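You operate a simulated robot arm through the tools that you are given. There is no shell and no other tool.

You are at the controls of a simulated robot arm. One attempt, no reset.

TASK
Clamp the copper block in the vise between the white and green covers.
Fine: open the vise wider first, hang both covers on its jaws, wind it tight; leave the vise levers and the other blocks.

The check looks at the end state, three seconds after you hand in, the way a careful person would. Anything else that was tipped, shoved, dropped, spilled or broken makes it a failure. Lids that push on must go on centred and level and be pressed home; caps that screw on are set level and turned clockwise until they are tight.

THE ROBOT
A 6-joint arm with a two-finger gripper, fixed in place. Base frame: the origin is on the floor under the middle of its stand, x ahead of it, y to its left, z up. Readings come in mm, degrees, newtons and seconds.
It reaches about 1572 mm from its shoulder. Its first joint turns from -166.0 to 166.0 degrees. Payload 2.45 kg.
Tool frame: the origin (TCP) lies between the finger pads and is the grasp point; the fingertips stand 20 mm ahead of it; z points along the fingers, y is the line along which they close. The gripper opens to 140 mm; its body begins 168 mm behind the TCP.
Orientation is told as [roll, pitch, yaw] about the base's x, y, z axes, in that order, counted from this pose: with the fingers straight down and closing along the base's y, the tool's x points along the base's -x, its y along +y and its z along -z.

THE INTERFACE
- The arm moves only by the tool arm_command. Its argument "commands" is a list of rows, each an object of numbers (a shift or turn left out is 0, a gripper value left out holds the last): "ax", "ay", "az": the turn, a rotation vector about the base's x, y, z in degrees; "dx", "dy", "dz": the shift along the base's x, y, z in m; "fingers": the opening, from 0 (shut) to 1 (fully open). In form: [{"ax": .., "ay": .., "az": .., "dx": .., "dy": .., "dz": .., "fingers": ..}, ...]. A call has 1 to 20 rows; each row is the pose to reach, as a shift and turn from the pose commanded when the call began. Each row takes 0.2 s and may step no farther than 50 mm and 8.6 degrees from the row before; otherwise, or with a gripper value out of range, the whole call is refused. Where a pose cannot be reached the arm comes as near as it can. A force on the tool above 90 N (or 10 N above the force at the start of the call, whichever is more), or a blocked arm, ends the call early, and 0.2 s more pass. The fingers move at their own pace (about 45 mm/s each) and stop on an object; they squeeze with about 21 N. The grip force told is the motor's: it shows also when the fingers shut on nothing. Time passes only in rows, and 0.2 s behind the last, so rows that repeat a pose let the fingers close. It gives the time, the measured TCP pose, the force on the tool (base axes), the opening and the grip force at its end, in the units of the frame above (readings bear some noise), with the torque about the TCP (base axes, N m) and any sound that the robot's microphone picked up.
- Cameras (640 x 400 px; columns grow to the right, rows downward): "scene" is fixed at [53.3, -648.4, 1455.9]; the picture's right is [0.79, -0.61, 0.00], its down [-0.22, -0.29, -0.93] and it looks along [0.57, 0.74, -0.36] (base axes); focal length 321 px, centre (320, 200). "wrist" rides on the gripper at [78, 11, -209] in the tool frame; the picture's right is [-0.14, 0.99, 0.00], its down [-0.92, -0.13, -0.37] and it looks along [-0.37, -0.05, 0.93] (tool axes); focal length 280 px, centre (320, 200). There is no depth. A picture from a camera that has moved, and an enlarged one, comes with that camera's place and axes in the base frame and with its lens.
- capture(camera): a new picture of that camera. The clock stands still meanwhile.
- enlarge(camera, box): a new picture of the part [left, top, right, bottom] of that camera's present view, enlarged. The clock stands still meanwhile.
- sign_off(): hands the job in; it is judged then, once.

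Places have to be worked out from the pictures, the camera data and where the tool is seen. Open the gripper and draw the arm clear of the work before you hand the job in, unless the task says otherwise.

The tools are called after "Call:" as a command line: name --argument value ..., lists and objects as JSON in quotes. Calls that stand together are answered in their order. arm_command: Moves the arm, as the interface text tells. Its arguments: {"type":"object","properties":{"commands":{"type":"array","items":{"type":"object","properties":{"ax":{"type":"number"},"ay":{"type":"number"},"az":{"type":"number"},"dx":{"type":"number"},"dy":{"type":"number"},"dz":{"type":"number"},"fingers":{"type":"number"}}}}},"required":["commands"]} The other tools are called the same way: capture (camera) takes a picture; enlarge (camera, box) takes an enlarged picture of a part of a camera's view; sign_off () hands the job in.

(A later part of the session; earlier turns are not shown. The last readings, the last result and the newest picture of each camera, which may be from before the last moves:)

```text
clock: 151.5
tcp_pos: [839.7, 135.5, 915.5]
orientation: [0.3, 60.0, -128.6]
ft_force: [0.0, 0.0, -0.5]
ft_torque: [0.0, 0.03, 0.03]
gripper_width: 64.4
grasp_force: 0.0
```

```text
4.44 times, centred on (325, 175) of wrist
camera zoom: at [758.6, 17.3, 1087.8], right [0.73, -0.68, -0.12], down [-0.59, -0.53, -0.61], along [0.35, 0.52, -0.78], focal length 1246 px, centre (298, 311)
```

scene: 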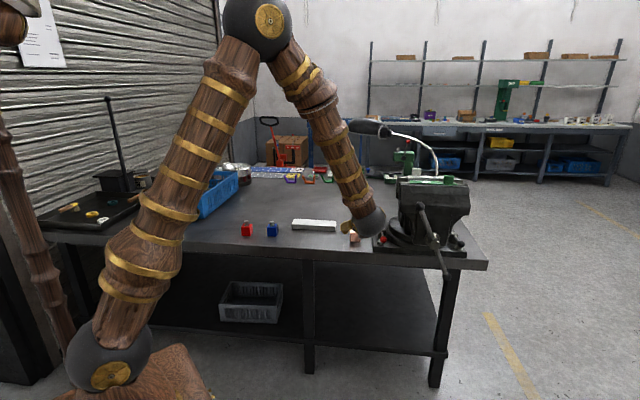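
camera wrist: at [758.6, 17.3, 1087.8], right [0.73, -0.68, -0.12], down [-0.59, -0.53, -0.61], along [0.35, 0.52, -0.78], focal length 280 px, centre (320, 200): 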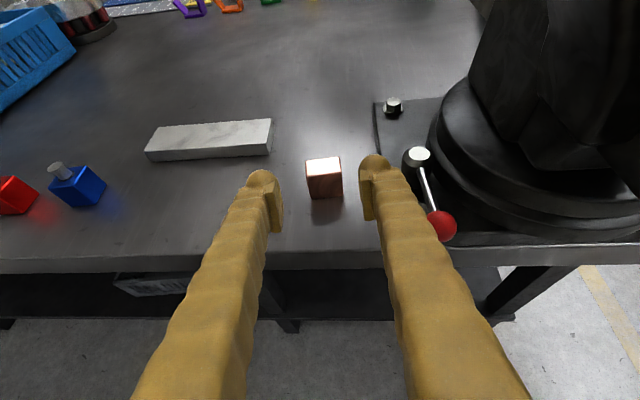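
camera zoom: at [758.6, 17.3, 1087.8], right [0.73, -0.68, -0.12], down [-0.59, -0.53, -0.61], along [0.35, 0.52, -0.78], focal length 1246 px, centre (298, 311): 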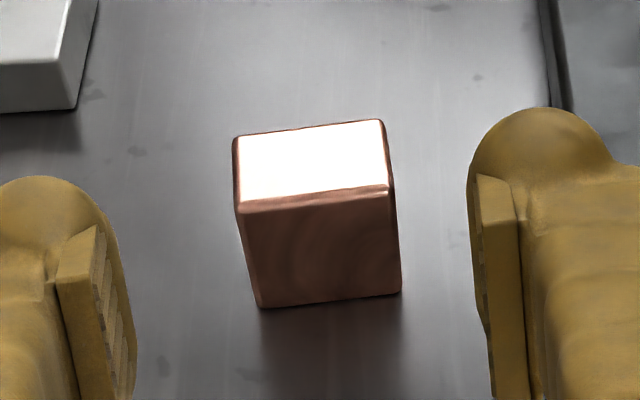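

Block re-measured at ~96 mm ahead. I advance and grip it.

Call:
arm_command --commands '[{"dx": 0.016, "dy": 0.018, "dz": -0.0148}, {"dx": 0.032, "dy": 0.0365, "dz": -0.0296}, {"dx": 0.048, "dy": 0.055, "dz": -0.0444}, {"dx": 0.057, "dy": 0.0665, "dz": -0.0542}, {"dx": 0.0624, "dy": 0.073, "dz": -0.0595}, {"dx": 0.0624, "dy": 0.073, "dz": -0.0595}]'

Call:
enlarge --camera "wrist" --box '[240, 130, 400, 250]'

```text
clock: 152.9
tcp_pos: [901.3, 208.5, 855.1]
orientation: [0.3, 60.1, -128.6]
ft_force: [-0.3, -0.4, 0.6]
ft_torque: [-0.03, 0.03, -0.02]
gripper_width: 64.4
grasp_force: 0.1
```

```text
3.33 times, centred on (320, 190) of wrist
camera zoom: at [820.2, 90.1, 1027.4], right [0.73, -0.68, -0.12], down [-0.59, -0.53, -0.61], along [0.35, 0.52, -0.78], focal length 935 px, centre (320, 233)
```

zoom: 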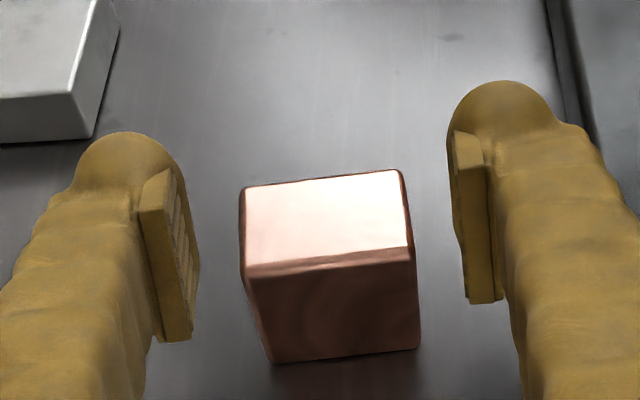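

Centred; closing the gripper on the block.

Call:
arm_command --commands '[{"fingers": 0.2}, {"fingers": 0.2}, {"fingers": 0.2}, {"fingers": 0.2}, {"fingers": 0.2}]'

Call:
arm_command --commands '[{"dz": 0.004}, {"dz": 0.012}, {"dz": 0.025}, {"dz": 0.045}, {"dz": 0.07}, {"dz": 0.1}, {"dz": 0.12}, {"dz": 0.12}]'

Call:
capture --camera "wrist"

Call:
enlarge --camera "scene" --box '[300, 150, 440, 260]'

```text
clock: 154.1
tcp_pos: [901.4, 207.5, 854.7]
orientation: [0.3, 60.1, -128.6]
ft_force: [1.9, 0.0, -1.2]
ft_torque: [0.0, -0.04, -0.03]
gripper_width: 43.5
grasp_force: 20.4
```

```text
clock: 155.9
tcp_pos: [901.3, 207.1, 975.9]
orientation: [0.3, 60.0, -128.7]
ft_force: [-0.3, 0.2, -5.6]
ft_torque: [-0.05, 0.0, -0.03]
gripper_width: 43.1
grasp_force: 20.4
```

```text
taken
camera wrist: at [820.0, 88.9, 1147.9], right [0.73, -0.68, -0.12], down [-0.59, -0.53, -0.61], along [0.35, 0.52, -0.78], focal length 280 px, centre (320, 200)
```

wrist: 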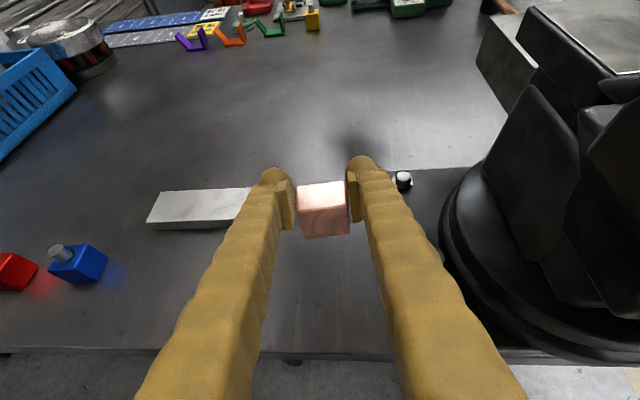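

```text
3.64 times, centred on (370, 205) of scene
camera zoom: at [53.3, -648.4, 1455.9], right [0.79, -0.61, 0.0], down [-0.22, -0.29, -0.93], along [0.57, 0.74, -0.36], focal length 1167 px, centre (138, 182)
```

zoom: 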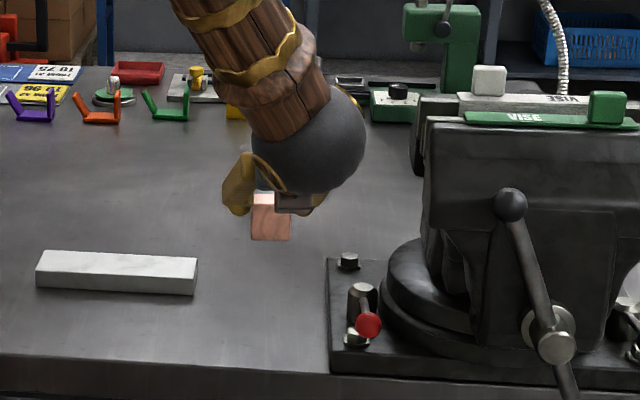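

Call:
enlarge --camera "wrist" --box '[240, 130, 400, 250]'

Call:
enlarge --camera "scene" --box '[340, 185, 400, 225]'

```text
3.33 times, centred on (320, 190) of wrist
camera zoom: at [820.0, 88.9, 1147.9], right [0.73, -0.68, -0.12], down [-0.59, -0.53, -0.61], along [0.35, 0.52, -0.78], focal length 935 px, centre (320, 233)
```

zoom: 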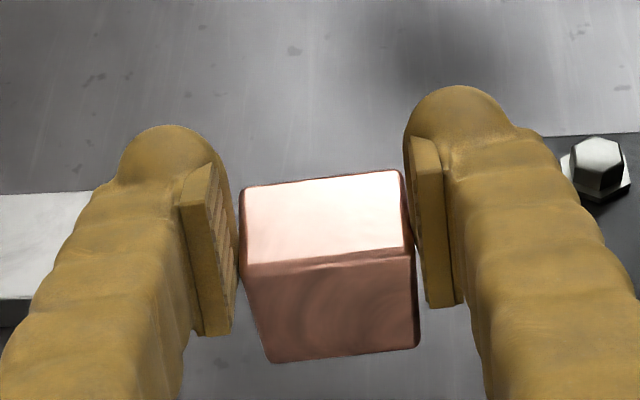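

```text
10.00 times, centred on (370, 205) of scene
camera zoom: at [53.3, -648.4, 1455.9], right [0.79, -0.61, 0.0], down [-0.22, -0.29, -0.93], along [0.57, 0.74, -0.36], focal length 3209 px, centre (-180, 150)
```

zoom: 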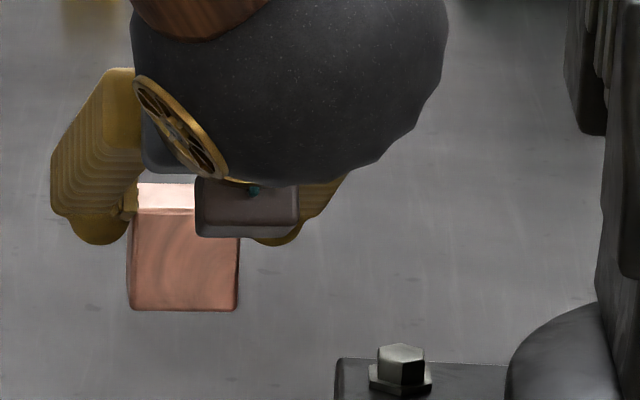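

The block is held upright (Fz shows ~0.55 kg). I raise it and carry it over the slot, removing the 6° yaw so it lines up with the jaws; I'll place it at v≈-716 so the fingers miss both knobs.

Call:
arm_command --commands '[{"dz": 0.025, "az": -0.5}, {"dz": 0.06, "az": -1.0}, {"dz": 0.1, "az": -1.5}, {"dz": 0.14, "az": -2.0}, {"dz": 0.18, "az": -2.5}, {"dz": 0.215, "az": -3.0, "dx": 0.002, "dy": -0.01}, {"dz": 0.24, "az": -3.5, "dx": 0.01, "dy": -0.035}, {"dz": 0.252, "az": -4.0, "dx": 0.02, "dy": -0.07}, {"dz": 0.256, "az": -4.5, "dx": 0.03, "dy": -0.108}, {"dz": 0.256, "az": -5.0, "dx": 0.041, "dy": -0.147}, {"dz": 0.256, "az": -5.5, "dx": 0.052, "dy": -0.186}, {"dz": 0.256, "az": -6.0, "dx": 0.062, "dy": -0.222}, {"dz": 0.256, "az": -6.0, "dx": 0.0695, "dy": -0.2488}, {"dz": 0.256, "az": -6.0, "dx": 0.0695, "dy": -0.2488}]'

Call:
capture --camera "wrist"

Call:
enlarge --camera "scene" --box '[360, 100, 500, 220]'

```text
clock: 158.9
tcp_pos: [970.3, -44.1, 1231.8]
orientation: [0.2, 60.0, -134.6]
ft_force: [-0.5, 0.8, -6.0]
ft_torque: [-0.03, 0.01, 0.01]
gripper_width: 43.0
grasp_force: 21.0
```

```text
taken
camera wrist: at [877.6, -150.9, 1403.2], right [0.65, -0.75, -0.12], down [-0.64, -0.46, -0.61], along [0.41, 0.48, -0.78], focal length 280 px, centre (320, 200)
```

wrist: 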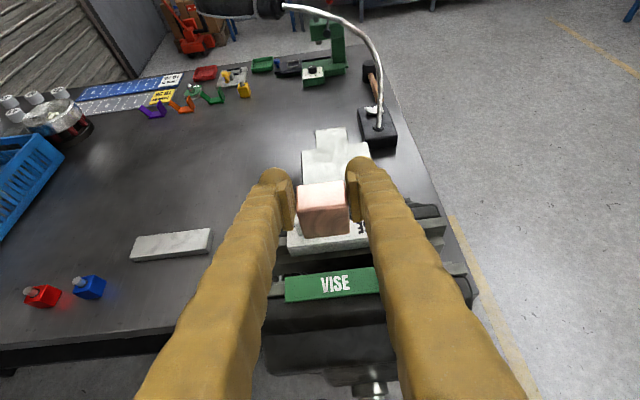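

```text
3.33 times, centred on (430, 160) of scene
camera zoom: at [53.3, -648.4, 1455.9], right [0.79, -0.61, 0.0], down [-0.22, -0.29, -0.93], along [0.57, 0.74, -0.36], focal length 1070 px, centre (-47, 333)
```

zoom: 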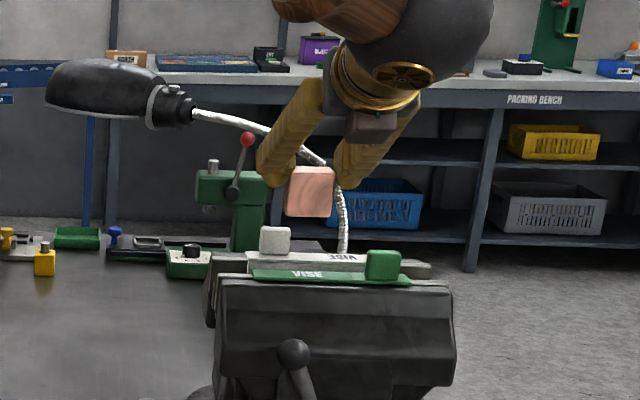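

Call:
enlarge --camera "wrist" --box '[250, 170, 400, 310]'

```text
2.86 times, centred on (325, 240) of wrist
camera zoom: at [877.6, -150.9, 1403.2], right [0.65, -0.75, -0.12], down [-0.64, -0.46, -0.61], along [0.41, 0.48, -0.78], focal length 801 px, centre (306, 86)
```

zoom: 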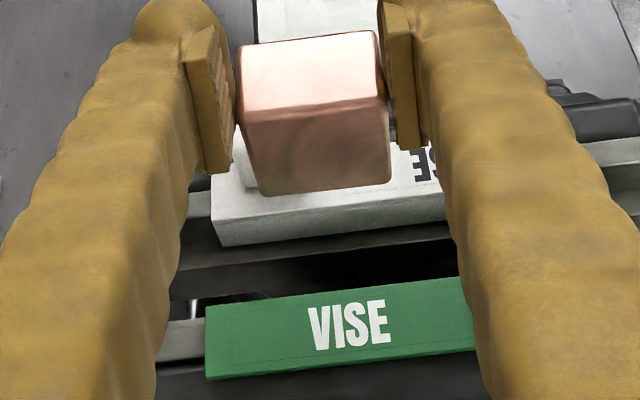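

Slot measured ≈ u 638–674 (centre ≈656.8), and the block is right over it. I lower until the block's bottom is just above the covers, and check.

Call:
arm_command --commands '[{"dx": 0.0004, "dy": 0.0004, "dz": -0.015, "az": -0.2}, {"dx": 0.0004, "dy": 0.0004, "dz": -0.03, "az": -0.4}, {"dx": 0.0004, "dy": 0.0004, "dz": -0.045, "az": -0.4}, {"dx": 0.0004, "dy": 0.0004, "dz": -0.052, "az": -0.4}, {"dx": 0.0004, "dy": 0.0004, "dz": -0.052, "az": -0.4}]'

Call:
enlarge --camera "wrist" --box '[250, 170, 400, 310]'

Call:
enlarge --camera "scene" --box '[385, 145, 475, 205]'

```text
clock: 160.1
tcp_pos: [970.5, -40.1, 1180.5]
orientation: [0.4, 60.0, -135.0]
ft_force: [-0.2, 0.6, -4.1]
ft_torque: [0.02, 0.03, -0.01]
gripper_width: 43.4
grasp_force: 21.1
```

```text
2.86 times, centred on (325, 240) of wrist
camera zoom: at [877.1, -148.7, 1352.1], right [0.65, -0.75, -0.12], down [-0.64, -0.46, -0.61], along [0.41, 0.47, -0.78], focal length 801 px, centre (306, 86)
```

zoom: 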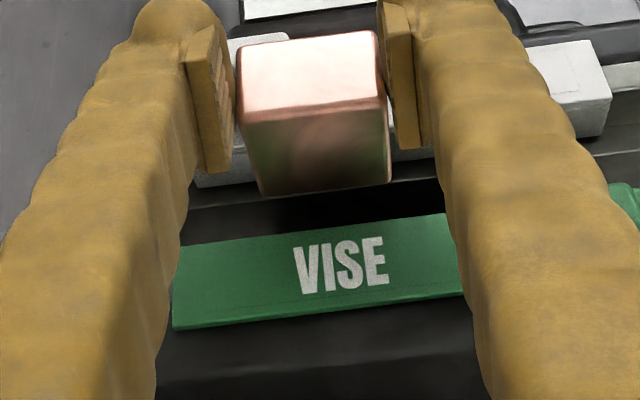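

```text
6.67 times, centred on (430, 175) of scene
camera zoom: at [53.3, -648.4, 1455.9], right [0.79, -0.61, 0.0], down [-0.22, -0.29, -0.93], along [0.57, 0.74, -0.36], focal length 2140 px, centre (-413, 367)
```

zoom: 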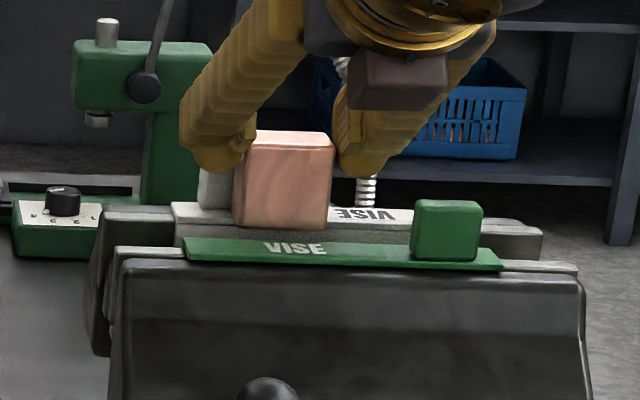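

Call:
enlarge --camera "wrist" --box '[270, 180, 370, 260]'

Call:
enlarge --camera "scene" --box '[405, 160, 445, 190]'

```text
5.00 times, centred on (320, 220) of wrist
camera zoom: at [877.1, -148.7, 1352.1], right [0.65, -0.75, -0.12], down [-0.64, -0.46, -0.61], along [0.41, 0.47, -0.78], focal length 1402 px, centre (320, 100)
```

zoom: 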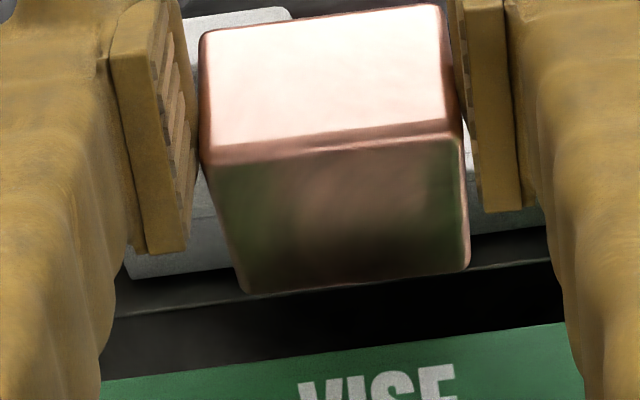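

```text
13.33 times, centred on (425, 175) of scene
camera zoom: at [53.3, -648.4, 1455.9], right [0.79, -0.61, 0.0], down [-0.22, -0.29, -0.93], along [0.57, 0.74, -0.36], focal length 4279 px, centre (-1080, 533)
```

zoom: 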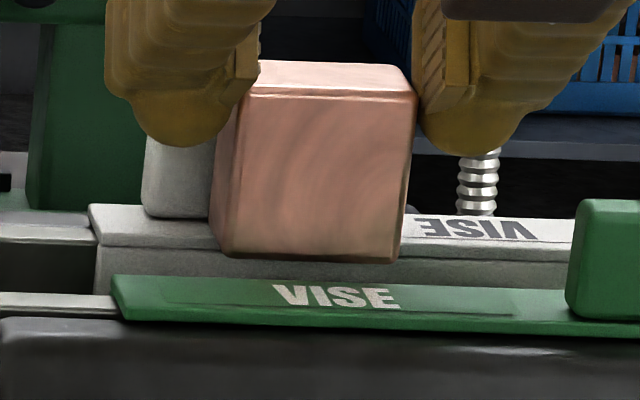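

Front clearance is larger than rear, so I shift -1.9 mm in u to centre the block, then lower slowly into the slot, checking force.

Call:
arm_command --commands '[{"dx": -0.0013, "dy": -0.0013}, {"dx": -0.0013, "dy": -0.0013, "dz": -0.004}, {"dx": -0.0013, "dy": -0.0013, "dz": -0.008}, {"dx": -0.0013, "dy": -0.0013, "dz": -0.012}, {"dx": -0.0013, "dy": -0.0013, "dz": -0.015}, {"dx": -0.0013, "dy": -0.0013, "dz": -0.015}]'

Call:
enlarge --camera "wrist" --box '[270, 180, 370, 260]'

Call:
enlarge --camera "scene" --box '[405, 160, 445, 190]'

```text
clock: 161.5
tcp_pos: [969.6, -42.1, 1165.2]
orientation: [0.3, 60.1, -135.0]
ft_force: [-1.1, -2.5, 14.4]
ft_torque: [0.16, -0.12, 0.01]
gripper_width: 43.5
grasp_force: 21.0
```

```text
5.00 times, centred on (320, 220) of wrist
camera zoom: at [875.6, -150.0, 1337.5], right [0.65, -0.75, -0.12], down [-0.64, -0.46, -0.61], along [0.41, 0.47, -0.78], focal length 1402 px, centre (320, 100)
```

zoom: 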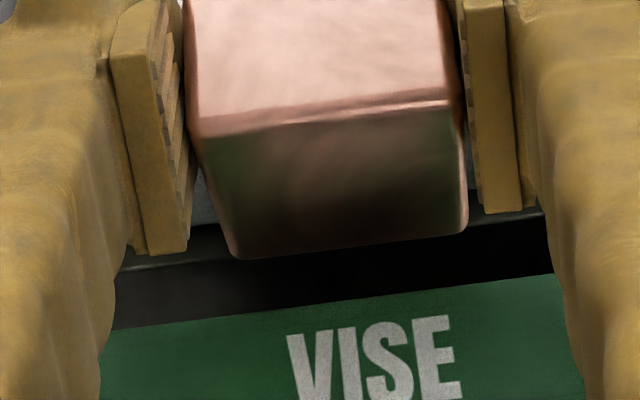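

```text
13.33 times, centred on (425, 175) of scene
camera zoom: at [53.3, -648.4, 1455.9], right [0.79, -0.61, 0.0], down [-0.22, -0.29, -0.93], along [0.57, 0.74, -0.36], focal length 4279 px, centre (-1080, 533)
```

zoom: 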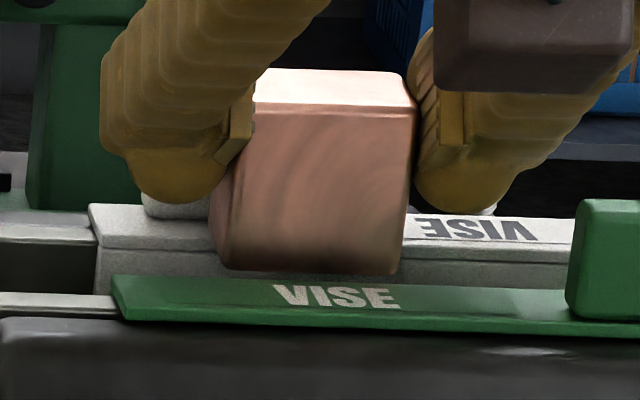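

The block's rear edge has landed on the white cover's flange (≈19 N) and slid up a little in the grip. I raise it back clear and look.

Call:
arm_command --commands '[{"dz": 0.004}, {"dz": 0.01}, {"dz": 0.016}, {"dz": 0.02}, {"dz": 0.02}]'

Call:
enlarge --camera "wrist" --box '[250, 150, 390, 270]'

Call:
enlarge --camera "scene" --box '[400, 150, 450, 190]'

```text
clock: 162.7
tcp_pos: [970.8, -41.6, 1185.8]
orientation: [0.3, 60.1, -135.1]
ft_force: [-0.2, 0.5, -4.9]
ft_torque: [-0.06, 0.03, -0.01]
gripper_width: 43.2
grasp_force: 20.6
```

```text
3.33 times, centred on (320, 210) of wrist
camera zoom: at [876.5, -149.4, 1357.6], right [0.65, -0.75, -0.12], down [-0.64, -0.46, -0.61], along [0.41, 0.47, -0.78], focal length 935 px, centre (320, 167)
```

zoom: 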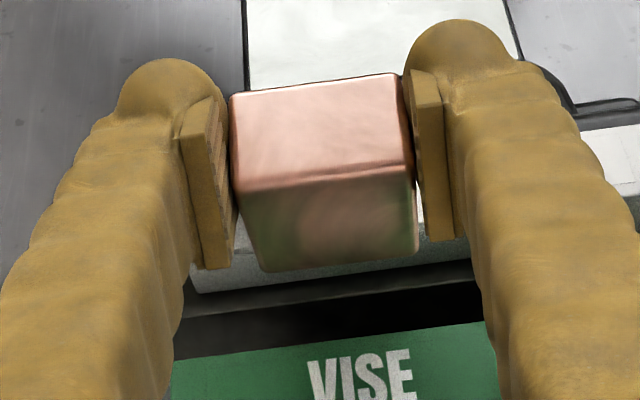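

```text
10.00 times, centred on (425, 170) of scene
camera zoom: at [53.3, -648.4, 1455.9], right [0.79, -0.61, 0.0], down [-0.22, -0.29, -0.93], along [0.57, 0.74, -0.36], focal length 3209 px, centre (-730, 500)
```

zoom: 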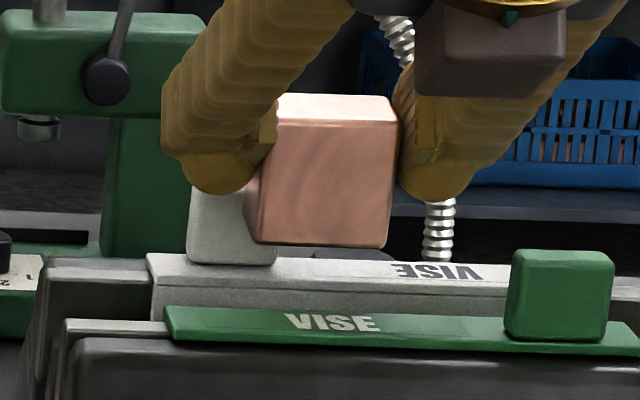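

The block has tilted about 10° in the grip, so I'll set it back on the bench at its old spot and re-grip it squarely. Raise and carry back.

Call:
arm_command --commands '[{"dz": 0.02}, {"dz": 0.045}, {"dz": 0.045, "dx": -0.006, "dy": 0.02, "az": 0.5}, {"dz": 0.045, "dx": -0.016, "dy": 0.058, "az": 1.3}, {"dz": 0.045, "dx": -0.027, "dy": 0.097, "az": 2.2}, {"dz": 0.045, "dx": -0.038, "dy": 0.136, "az": 3.1}, {"dz": 0.045, "dx": -0.049, "dy": 0.175, "az": 4.0}, {"dz": 0.04, "dx": -0.058, "dy": 0.21, "az": 4.9}, {"dz": 0.02, "dx": -0.065, "dy": 0.235, "az": 5.7}, {"dz": -0.015, "dx": -0.069, "dy": 0.249, "az": 6.4}, {"dz": -0.06, "dx": -0.069, "dy": 0.249, "az": 6.4}, {"dz": -0.105, "dx": -0.069, "dy": 0.249, "az": 6.4}, {"dz": -0.15, "dx": -0.069, "dy": 0.249, "az": 6.4}, {"dz": -0.195, "dx": -0.069, "dy": 0.249, "az": 6.4}, {"dz": -0.235, "dx": -0.069, "dy": 0.249, "az": 6.4}, {"dz": -0.265, "dx": -0.069, "dy": 0.249, "az": 6.4}, {"dz": -0.29, "dx": -0.069, "dy": 0.249, "az": 6.4}, {"dz": -0.305, "dx": -0.069, "dy": 0.249, "az": 6.4}, {"dz": -0.305, "dx": -0.069, "dy": 0.249, "az": 6.4}]'

Call:
capture --camera "wrist"

Call:
enlarge --camera "scene" --box '[320, 195, 410, 255]'

```text
clock: 166.7
tcp_pos: [900.3, 207.4, 879.6]
orientation: [0.3, 60.0, -128.6]
ft_force: [0.0, 0.3, -5.4]
ft_torque: [-0.05, 0.05, -0.02]
gripper_width: 43.4
grasp_force: 20.5
```

```text
taken
camera wrist: at [819.5, 89.6, 1051.7], right [0.73, -0.68, -0.12], down [-0.59, -0.53, -0.61], along [0.35, 0.52, -0.78], focal length 280 px, centre (320, 200)
```

wrist: 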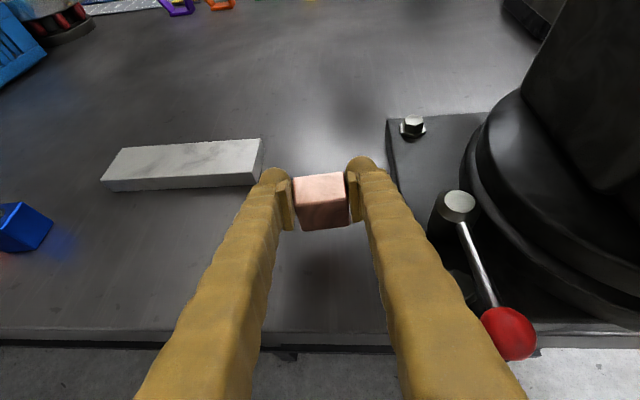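

```text
6.67 times, centred on (365, 225) of scene
camera zoom: at [53.3, -648.4, 1455.9], right [0.79, -0.61, 0.0], down [-0.22, -0.29, -0.93], along [0.57, 0.74, -0.36], focal length 2140 px, centre (20, 33)
```

zoom: 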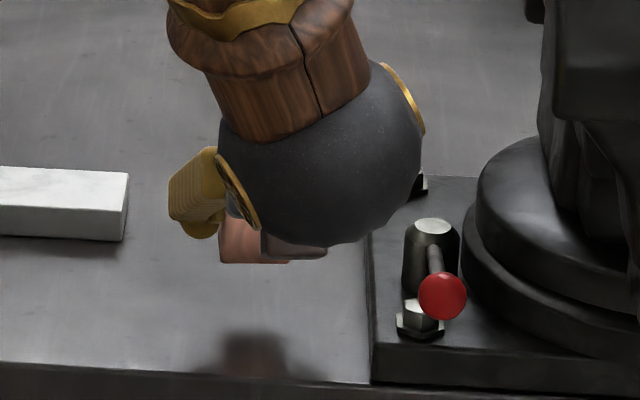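

Lower toward the bench, then creep until the block touches.

Call:
arm_command --commands '[{"dz": -0.01}, {"dz": -0.018}, {"dz": -0.022}, {"dz": -0.022}]'

Call:
arm_command --commands '[{"dz": -0.0015}, {"dz": -0.003}]'

Call:
arm_command --commands '[{"dz": -0.0015}, {"dz": -0.003}]'

```text
clock: 167.7
tcp_pos: [900.5, 207.1, 857.9]
orientation: [0.3, 60.0, -128.7]
ft_force: [0.1, 0.2, -5.8]
ft_torque: [-0.01, 0.07, -0.01]
gripper_width: 43.3
grasp_force: 20.7
```

```text
clock: 168.3
tcp_pos: [900.5, 208.0, 856.2]
orientation: [0.4, 60.1, -128.8]
ft_force: [0.0, -0.5, -6.2]
ft_torque: [-0.03, 0.04, 0.0]
gripper_width: 43.3
grasp_force: 21.2
```

```text
clock: 168.9
tcp_pos: [899.2, 206.7, 852.8]
orientation: [0.2, 59.9, -128.7]
ft_force: [0.4, 0.1, -5.0]
ft_torque: [-0.03, 0.03, 0.01]
gripper_width: 43.1
grasp_force: 21.3
```

Call:
arm_command --commands '[{"dz": -0.0015}, {"dz": -0.003}]'

Call:
arm_command --commands '[{"dz": -0.001}, {"dz": -0.002}]'

Call:
arm_command --commands '[{"dz": -0.001}, {"dz": -0.002}]'

```text
clock: 169.5
tcp_pos: [899.0, 207.8, 849.2]
orientation: [0.2, 60.0, -128.7]
ft_force: [-0.2, 0.8, -4.7]
ft_torque: [-0.06, 0.03, -0.01]
gripper_width: 43.3
grasp_force: 21.0
```

```text
clock: 170.1
tcp_pos: [900.6, 208.5, 847.2]
orientation: [0.3, 60.0, -128.7]
ft_force: [-0.8, -0.3, -5.8]
ft_torque: [-0.03, 0.03, -0.01]
gripper_width: 43.2
grasp_force: 21.2
```

```text
clock: 170.7
tcp_pos: [901.3, 207.5, 845.1]
orientation: [0.3, 60.0, -128.7]
ft_force: [0.6, -0.6, -5.6]
ft_torque: [-0.03, 0.03, -0.01]
gripper_width: 43.2
grasp_force: 20.6
```

Call:
enlarge --camera "wrist" --box '[250, 130, 390, 250]'

Call:
enlarge --camera "scene" --box '[330, 205, 390, 250]'

```text
3.33 times, centred on (320, 190) of wrist
camera zoom: at [819.9, 89.7, 1017.2], right [0.73, -0.68, -0.12], down [-0.59, -0.53, -0.61], along [0.35, 0.52, -0.78], focal length 935 px, centre (320, 233)
```

zoom: 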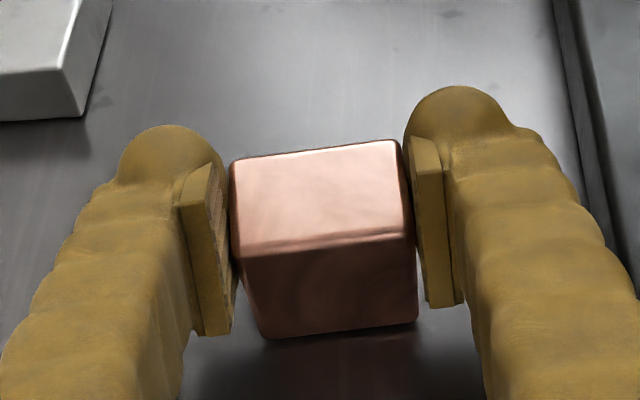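

```text
8.89 times, centred on (360, 228) of scene
camera zoom: at [53.3, -648.4, 1455.9], right [0.79, -0.61, 0.0], down [-0.22, -0.29, -0.93], along [0.57, 0.74, -0.36], focal length 2853 px, centre (-36, -44)
```

zoom: 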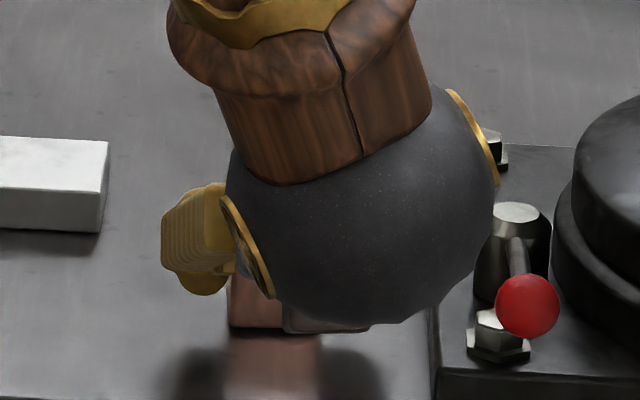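

Call:
arm_command --commands '[{"dz": -0.001}, {"dz": -0.002}]'

Call:
arm_command --commands '[{"dz": -0.001}, {"dz": -0.002}]'

Call:
arm_command --commands '[{"dz": -0.001}]'

```text
clock: 171.3
tcp_pos: [901.5, 207.7, 843.3]
orientation: [0.4, 60.1, -128.6]
ft_force: [-5.5, -1.5, 9.0]
ft_torque: [-0.19, 0.24, 0.03]
gripper_width: 43.2
grasp_force: 21.3
```

```text
clock: 171.9
tcp_pos: [901.4, 207.1, 841.7]
orientation: [0.3, 60.1, -128.5]
ft_force: [3.5, 2.4, 12.2]
ft_torque: [0.07, -0.04, -0.01]
gripper_width: 43.5
grasp_force: 20.6
```

```text
clock: 172.3
tcp_pos: [900.1, 207.0, 840.9]
orientation: [0.3, 60.1, -128.6]
ft_force: [5.7, -1.1, 14.0]
ft_torque: [-0.01, -0.06, -0.02]
gripper_width: 43.2
grasp_force: 21.6
```

Call:
enlarge --camera "wrist" --box '[250, 130, 390, 250]'

```text
3.33 times, centred on (320, 190) of wrist
camera zoom: at [819.4, 89.6, 1012.4], right [0.73, -0.68, -0.12], down [-0.59, -0.53, -0.61], along [0.35, 0.52, -0.78], focal length 935 px, centre (320, 233)
```

zoom: 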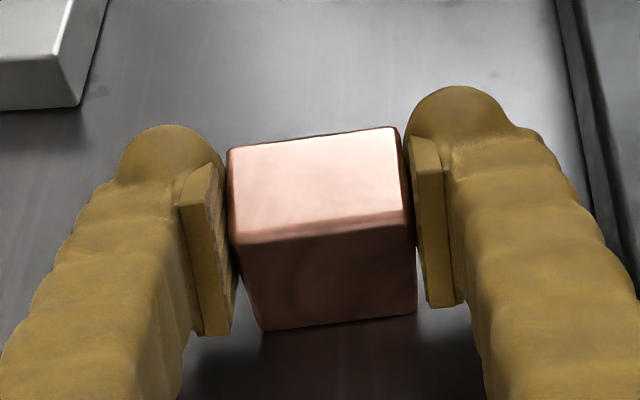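

I release so the block settles flat, then re-measure before re-gripping.

Call:
arm_command --commands '[{"dz": 0.0, "fingers": 0.46}, {"dz": 0.0, "fingers": 0.46}, {"dz": 0.0, "fingers": 0.46}]'

Call:
arm_command --commands '[{"dz": 0.005}, {"dz": 0.01}, {"dz": 0.0145}, {"dz": 0.0145}]'

Call:
enlarge --camera "wrist" --box '[250, 130, 390, 250]'

```text
clock: 173.1
tcp_pos: [900.7, 207.7, 840.0]
orientation: [0.2, 60.0, -128.7]
ft_force: [-0.6, 0.1, 0.4]
ft_torque: [0.02, -0.01, -0.01]
gripper_width: 64.4
grasp_force: 0.1
```

```text
clock: 174.1
tcp_pos: [901.6, 207.5, 855.4]
orientation: [0.3, 60.0, -128.6]
ft_force: [0.4, 0.2, -0.1]
ft_torque: [0.0, 0.01, -0.02]
gripper_width: 64.5
grasp_force: 0.0
```

```text
3.33 times, centred on (320, 190) of wrist
camera zoom: at [819.8, 90.3, 1026.5], right [0.73, -0.68, -0.12], down [-0.59, -0.53, -0.61], along [0.35, 0.52, -0.78], focal length 935 px, centre (320, 233)
```

zoom: 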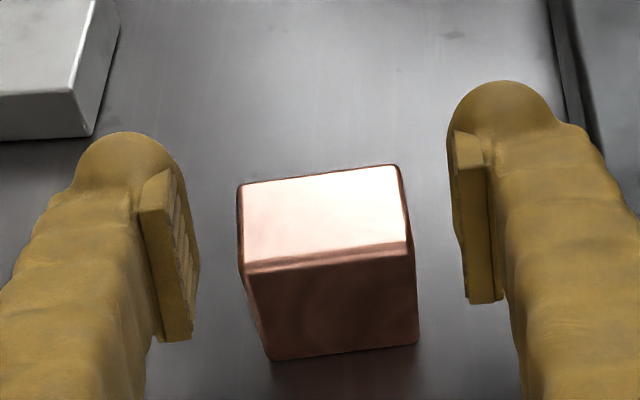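

Block sits flat again; its centre is ~2.5 mm ahead of the TCP. I shift forward 2.5 mm, grip, and lift.

Call:
arm_command --commands '[{"dx": 0.0016, "dy": 0.0019}, {"dx": 0.0016, "dy": 0.0019, "fingers": 0.2}, {"dx": 0.0016, "dy": 0.0019, "fingers": 0.2}, {"dx": 0.0016, "dy": 0.0019, "fingers": 0.2}, {"dx": 0.0016, "dy": 0.0019, "fingers": 0.2}]'

Call:
enlarge --camera "wrist" --box '[250, 130, 390, 250]'

Call:
arm_command --commands '[{"dz": 0.004}, {"dz": 0.012}, {"dz": 0.025}, {"dz": 0.045}, {"dz": 0.07}, {"dz": 0.1}, {"dz": 0.12}, {"dz": 0.12}]'

Call:
enlarge --camera "wrist" --box '[250, 130, 390, 250]'

```text
clock: 175.3
tcp_pos: [902.3, 210.5, 853.8]
orientation: [0.3, 60.0, -128.7]
ft_force: [0.3, -0.1, -0.1]
ft_torque: [-0.01, -0.04, 0.04]
gripper_width: 43.2
grasp_force: 21.5
```

```text
3.33 times, centred on (320, 190) of wrist
camera zoom: at [821.2, 92.1, 1026.5], right [0.73, -0.68, -0.12], down [-0.59, -0.53, -0.61], along [0.35, 0.52, -0.78], focal length 935 px, centre (320, 233)
```

zoom: 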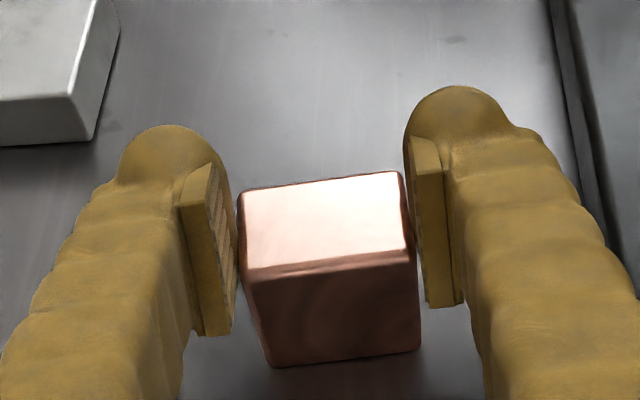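

```text
clock: 177.1
tcp_pos: [901.2, 208.5, 976.1]
orientation: [0.4, 60.0, -128.7]
ft_force: [1.1, 1.0, -5.6]
ft_torque: [-0.03, 0.06, -0.01]
gripper_width: 43.1
grasp_force: 21.0
```

```text
3.33 times, centred on (320, 190) of wrist
camera zoom: at [820.4, 90.6, 1147.0], right [0.73, -0.68, -0.12], down [-0.59, -0.53, -0.61], along [0.35, 0.52, -0.78], focal length 935 px, centre (320, 233)
```

zoom: 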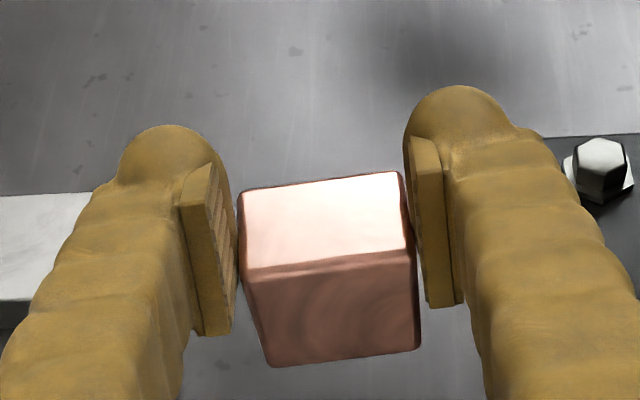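

Gripped squarely again. I carry it to the slot, this time offset 4.6 mm further forward (-u) than before, and stop just above the covers to check.

Call:
arm_command --commands '[{"dz": 0.025, "az": -0.5}, {"dz": 0.06, "az": -1.0}, {"dz": 0.1, "az": -1.5}, {"dz": 0.14, "az": -2.0}, {"dz": 0.18, "az": -2.6}, {"dz": 0.215, "az": -3.2, "dx": 0.002, "dy": -0.01}, {"dz": 0.24, "az": -3.8, "dx": 0.01, "dy": -0.035}, {"dz": 0.252, "az": -4.4, "dx": 0.019, "dy": -0.07}, {"dz": 0.256, "az": -5.0, "dx": 0.029, "dy": -0.108}, {"dz": 0.256, "az": -5.6, "dx": 0.039, "dy": -0.147}, {"dz": 0.256, "az": -6.0, "dx": 0.049, "dy": -0.186}, {"dz": 0.256, "az": -6.4, "dx": 0.058, "dy": -0.222}, {"dz": 0.256, "az": -6.4, "dx": 0.0654, "dy": -0.2529}, {"dz": 0.24, "az": -6.4, "dx": 0.0654, "dy": -0.2529}, {"dz": 0.22, "az": -6.4, "dx": 0.0654, "dy": -0.2529}, {"dz": 0.206, "az": -6.4, "dx": 0.0654, "dy": -0.2529}, {"dz": 0.203, "az": -6.4, "dx": 0.0654, "dy": -0.2529}, {"dz": 0.203, "az": -6.4, "dx": 0.0654, "dy": -0.2529}]'

Call:
enlarge --camera "wrist" --box '[270, 180, 370, 260]'

Call:
enlarge --camera "scene" --box '[405, 160, 445, 190]'

```text
clock: 180.9
tcp_pos: [966.8, -44.0, 1177.4]
orientation: [0.4, 60.0, -135.0]
ft_force: [-2.7, -0.5, 4.8]
ft_torque: [0.07, -0.04, 0.04]
gripper_width: 42.9
grasp_force: 21.2
```

```text
5.00 times, centred on (320, 220) of wrist
camera zoom: at [873.5, -151.5, 1350.2], right [0.65, -0.75, -0.12], down [-0.64, -0.46, -0.61], along [0.41, 0.47, -0.78], focal length 1402 px, centre (320, 100)
```

zoom: 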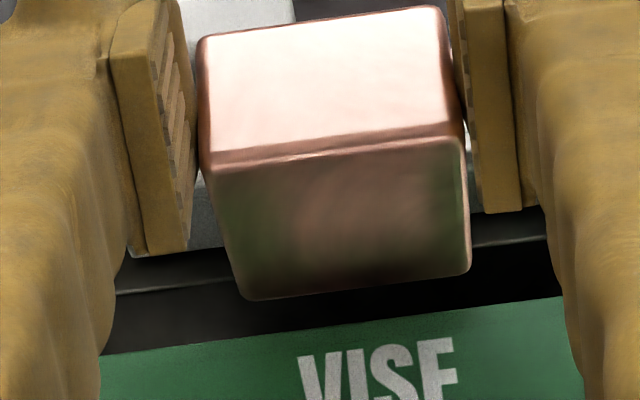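

```text
13.33 times, centred on (425, 175) of scene
camera zoom: at [53.3, -648.4, 1455.9], right [0.79, -0.61, 0.0], down [-0.22, -0.29, -0.93], along [0.57, 0.74, -0.36], focal length 4279 px, centre (-1080, 533)
```

zoom: 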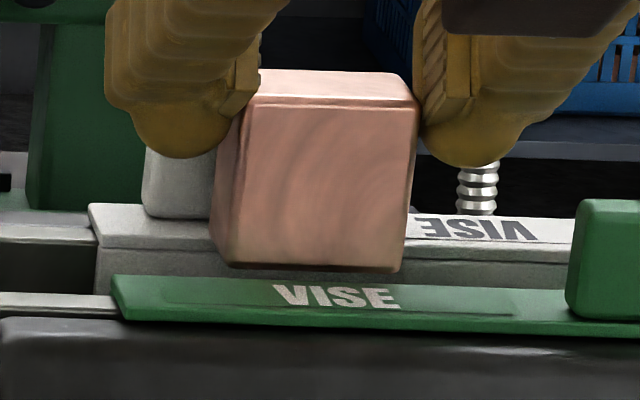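

Light contact again at the rear edge (torque says rear side), and I still see ~5 mm of front clearance. I raise 5 mm and shift another 2.7 mm forward (-u).

Call:
arm_command --commands '[{"dz": 0.003}, {"dz": 0.006}, {"dz": 0.006, "dx": -0.001, "dy": -0.001}, {"dz": 0.006, "dx": -0.0019, "dy": -0.0019}, {"dz": 0.006, "dx": -0.0019, "dy": -0.0019}]'

Call:
enlarge --camera "wrist" --box '[270, 180, 370, 260]'

Call:
enlarge --camera "scene" --box '[405, 160, 445, 190]'

```text
clock: 182.1
tcp_pos: [966.0, -45.5, 1185.6]
orientation: [0.3, 60.0, -135.0]
ft_force: [0.7, 0.1, -5.7]
ft_torque: [-0.07, 0.03, 0.0]
gripper_width: 43.2
grasp_force: 21.1
```

```text
5.00 times, centred on (320, 220) of wrist
camera zoom: at [871.8, -152.9, 1356.3], right [0.65, -0.75, -0.12], down [-0.64, -0.46, -0.61], along [0.41, 0.47, -0.78], focal length 1402 px, centre (320, 100)
```

zoom: 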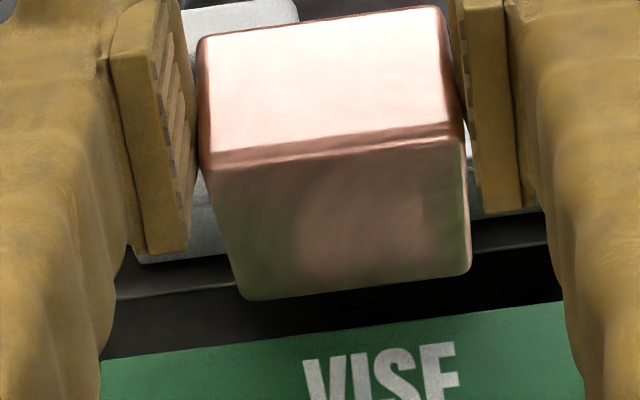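

```text
13.33 times, centred on (425, 175) of scene
camera zoom: at [53.3, -648.4, 1455.9], right [0.79, -0.61, 0.0], down [-0.22, -0.29, -0.93], along [0.57, 0.74, -0.36], focal length 4279 px, centre (-1080, 533)
```

zoom: 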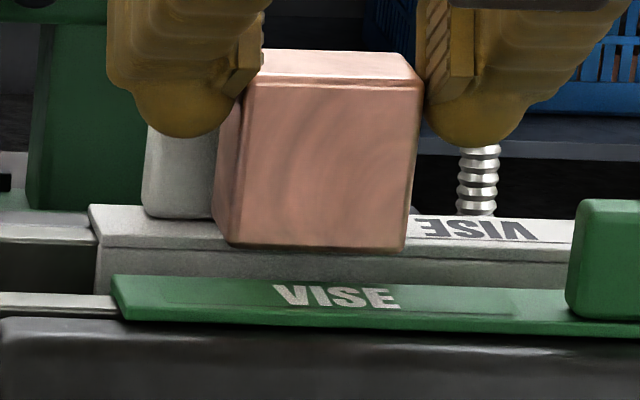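

Re-solving heights from two wrist views, the block top/bench are ~6 mm lower than I assumed, which explains the offsets: now front gap ≈2.8 mm, rear ≈1.8 mm. I trim -0.4 mm and lower carefully.

Call:
arm_command --commands '[{"dx": -0.0003, "dy": -0.0003, "dz": -0.003}, {"dx": -0.0003, "dy": -0.0003, "dz": -0.006}, {"dx": -0.0003, "dy": -0.0003, "dz": -0.009}]'

Call:
arm_command --commands '[{"dz": -0.002}, {"dz": -0.004}]'

```text
clock: 182.9
tcp_pos: [966.6, -45.8, 1174.7]
orientation: [0.3, 60.0, -135.0]
ft_force: [0.5, 0.0, -5.5]
ft_torque: [0.01, 0.06, 0.0]
gripper_width: 43.2
grasp_force: 20.8
```

```text
clock: 183.5
tcp_pos: [965.3, -45.4, 1171.1]
orientation: [0.2, 60.0, -135.1]
ft_force: [0.7, -0.2, -4.5]
ft_torque: [0.0, 0.04, -0.01]
gripper_width: 43.4
grasp_force: 21.1
```

No contact — the block's bottom is entering the slot. I continue down in small steps.

Call:
arm_command --commands '[{"dz": -0.002}, {"dz": -0.004}, {"dz": -0.006}]'

Call:
enlarge --camera "wrist" --box '[250, 160, 390, 280]'

Call:
enlarge --camera "scene" --box '[405, 155, 455, 190]'

```text
clock: 184.3
tcp_pos: [965.7, -45.4, 1165.3]
orientation: [0.3, 60.0, -135.1]
ft_force: [-0.3, 0.1, -5.7]
ft_torque: [-0.02, 0.04, 0.02]
gripper_width: 43.2
grasp_force: 21.1
```

```text
3.33 times, centred on (320, 220) of wrist
camera zoom: at [872.1, -153.1, 1337.0], right [0.65, -0.75, -0.12], down [-0.64, -0.46, -0.61], along [0.41, 0.47, -0.78], focal length 935 px, centre (320, 133)
```

zoom: 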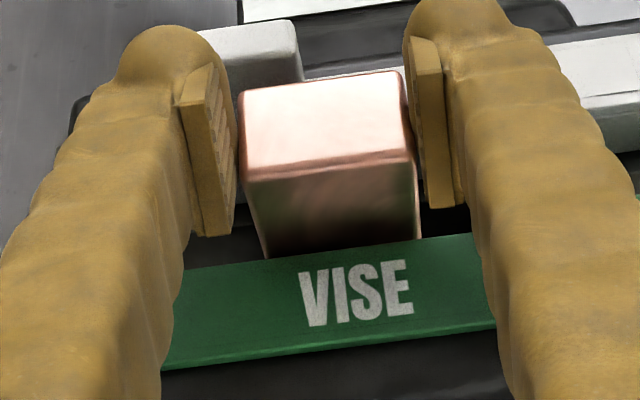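

```text
11.43 times, centred on (430, 172) of scene
camera zoom: at [53.3, -648.4, 1455.9], right [0.79, -0.61, 0.0], down [-0.22, -0.29, -0.93], along [0.57, 0.74, -0.36], focal length 3668 px, centre (-937, 514)
```

zoom: 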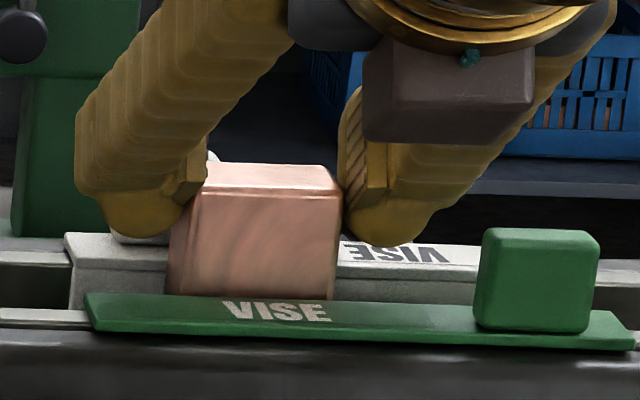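

The block is inside the slot between the covers with no contact. Continue down.

Call:
arm_command --commands '[{"dz": -0.0025}, {"dz": -0.005}, {"dz": -0.0075}]'

Call:
arm_command --commands '[{"dz": -0.0015}, {"dz": -0.003}]'

Call:
arm_command --commands '[{"dz": -0.0015}, {"dz": -0.003}]'

```text
clock: 185.1
tcp_pos: [965.5, -45.1, 1156.6]
orientation: [0.3, 60.0, -135.0]
ft_force: [0.1, 0.3, -5.2]
ft_torque: [-0.02, 0.05, 0.0]
gripper_width: 43.2
grasp_force: 21.4
```

```text
clock: 185.7
tcp_pos: [965.7, -44.8, 1152.8]
orientation: [0.3, 59.9, -135.1]
ft_force: [-0.6, 0.5, -4.7]
ft_torque: [-0.03, 0.0, -0.01]
gripper_width: 43.1
grasp_force: 20.5
```

```text
clock: 186.3
tcp_pos: [966.3, -45.6, 1152.1]
orientation: [0.3, 60.1, -134.9]
ft_force: [-3.6, -2.3, 12.0]
ft_torque: [-0.19, 0.18, 0.04]
gripper_width: 43.2
grasp_force: 21.5
```

Contact at TCP z≈1152 (≈17 N, nearly no net moment about v) – this should be the ledges. I check the pictures.

Call:
enlarge --camera "wrist" --box '[250, 160, 390, 280]'

Call:
enlarge --camera "scene" --box '[405, 155, 455, 190]'

```text
3.33 times, centred on (320, 220) of wrist
camera zoom: at [871.8, -153.7, 1324.6], right [0.65, -0.75, -0.12], down [-0.64, -0.46, -0.62], along [0.41, 0.47, -0.78], focal length 935 px, centre (320, 133)
```

zoom: 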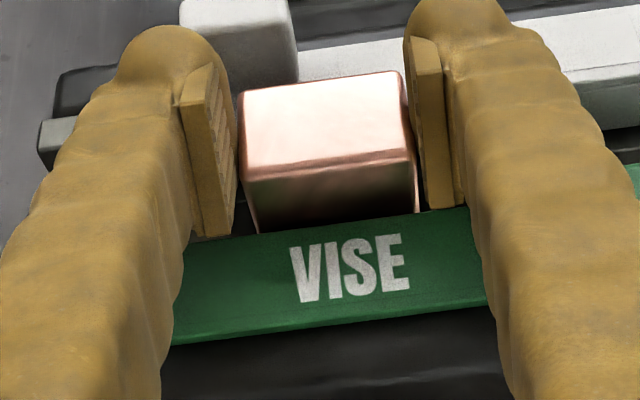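

```text
11.43 times, centred on (430, 172) of scene
camera zoom: at [53.3, -648.4, 1455.9], right [0.79, -0.61, 0.0], down [-0.22, -0.29, -0.93], along [0.57, 0.74, -0.36], focal length 3668 px, centre (-937, 514)
```

zoom: 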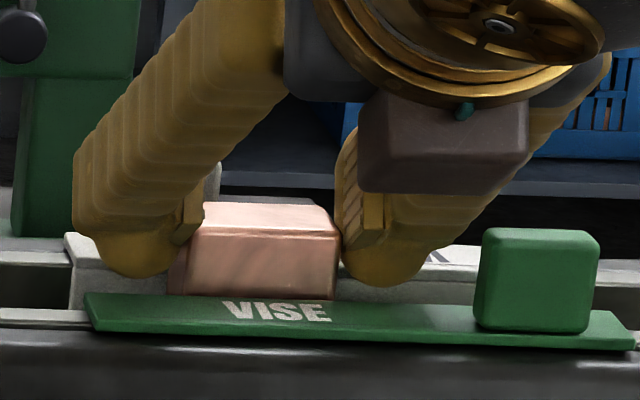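

Block is resting in the slot, unmoved in the grip, protruding above the covers. I relieve the pressing force and open the fingers gently.

Call:
arm_command --commands '[{"dz": 0.0008}, {"dz": 0.0008}]'

Call:
arm_command --commands '[{"fingers": 0.3}, {"fingers": 0.33}, {"fingers": 0.38}, {"fingers": 0.38}, {"fingers": 0.38}]'

Call:
enlarge --camera "wrist" --box '[250, 160, 390, 280]'

Call:
enlarge --camera "scene" --box '[405, 155, 455, 190]'

```text
clock: 186.9
tcp_pos: [966.5, -44.9, 1151.6]
orientation: [0.3, 60.1, -135.1]
ft_force: [2.3, 1.0, 10.0]
ft_torque: [0.22, -0.29, 0.01]
gripper_width: 43.3
grasp_force: 20.5
```

```text
clock: 188.1
tcp_pos: [965.5, -44.4, 1152.7]
orientation: [0.3, 60.0, -135.0]
ft_force: [-0.6, -0.2, -0.1]
ft_torque: [0.02, 0.02, 0.01]
gripper_width: 53.3
grasp_force: 0.1
```

```text
3.33 times, centred on (320, 220) of wrist
camera zoom: at [872.1, -153.8, 1324.3], right [0.65, -0.75, -0.12], down [-0.64, -0.46, -0.61], along [0.41, 0.47, -0.78], focal length 935 px, centre (320, 133)
```

zoom: 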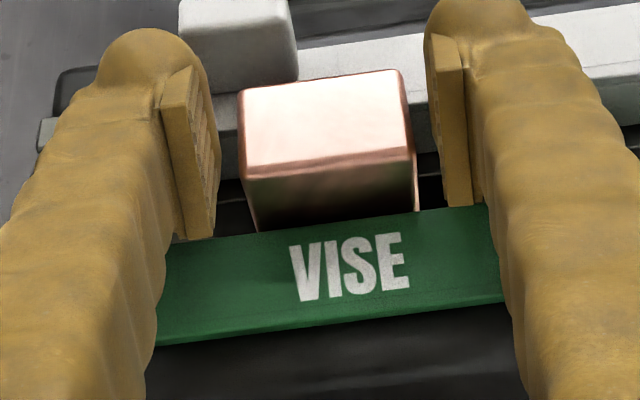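

```text
11.43 times, centred on (430, 172) of scene
camera zoom: at [53.3, -648.4, 1455.9], right [0.79, -0.61, 0.0], down [-0.22, -0.29, -0.93], along [0.57, 0.74, -0.36], focal length 3668 px, centre (-937, 514)
```

zoom: 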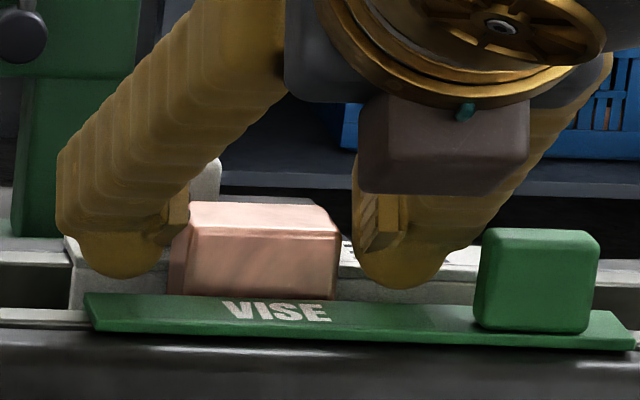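

Released; the block stays upright on the ledges. I rise straight up out of the way and look from above.

Call:
arm_command --commands '[{"dz": 0.006}, {"dz": 0.02}, {"dz": 0.045}, {"dz": 0.08}, {"dz": 0.1}, {"dz": 0.1}]'

Call:
enlarge --camera "wrist" --box '[230, 180, 410, 330]'

Call:
enlarge --camera "scene" --box '[380, 145, 480, 210]'

```text
clock: 189.5
tcp_pos: [964.0, -45.9, 1252.4]
orientation: [0.3, 60.0, -135.0]
ft_force: [0.0, 0.1, -0.1]
ft_torque: [0.0, -0.01, -0.03]
gripper_width: 53.4
grasp_force: 0.1
```

```text
2.67 times, centred on (320, 255) of wrist
camera zoom: at [870.4, -153.2, 1425.0], right [0.65, -0.75, -0.12], down [-0.64, -0.46, -0.61], along [0.41, 0.47, -0.78], focal length 748 px, centre (320, 53)
```

zoom: 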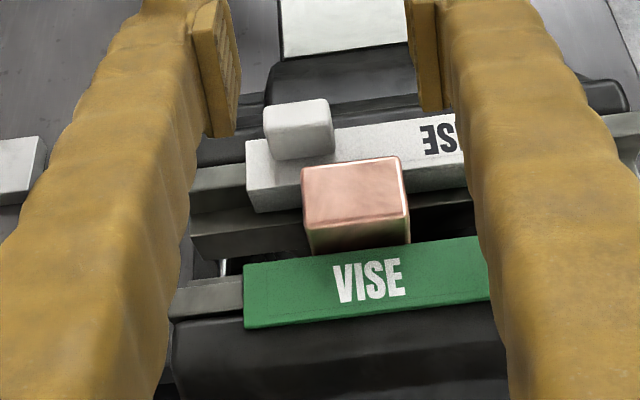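

```text
6.15 times, centred on (430, 178) of scene
camera zoom: at [53.3, -648.4, 1455.9], right [0.79, -0.61, 0.0], down [-0.22, -0.29, -0.93], along [0.57, 0.74, -0.36], focal length 1975 px, centre (-357, 338)
```

zoom: 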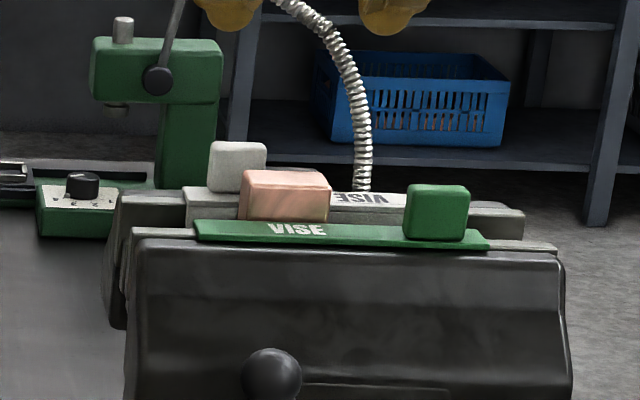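

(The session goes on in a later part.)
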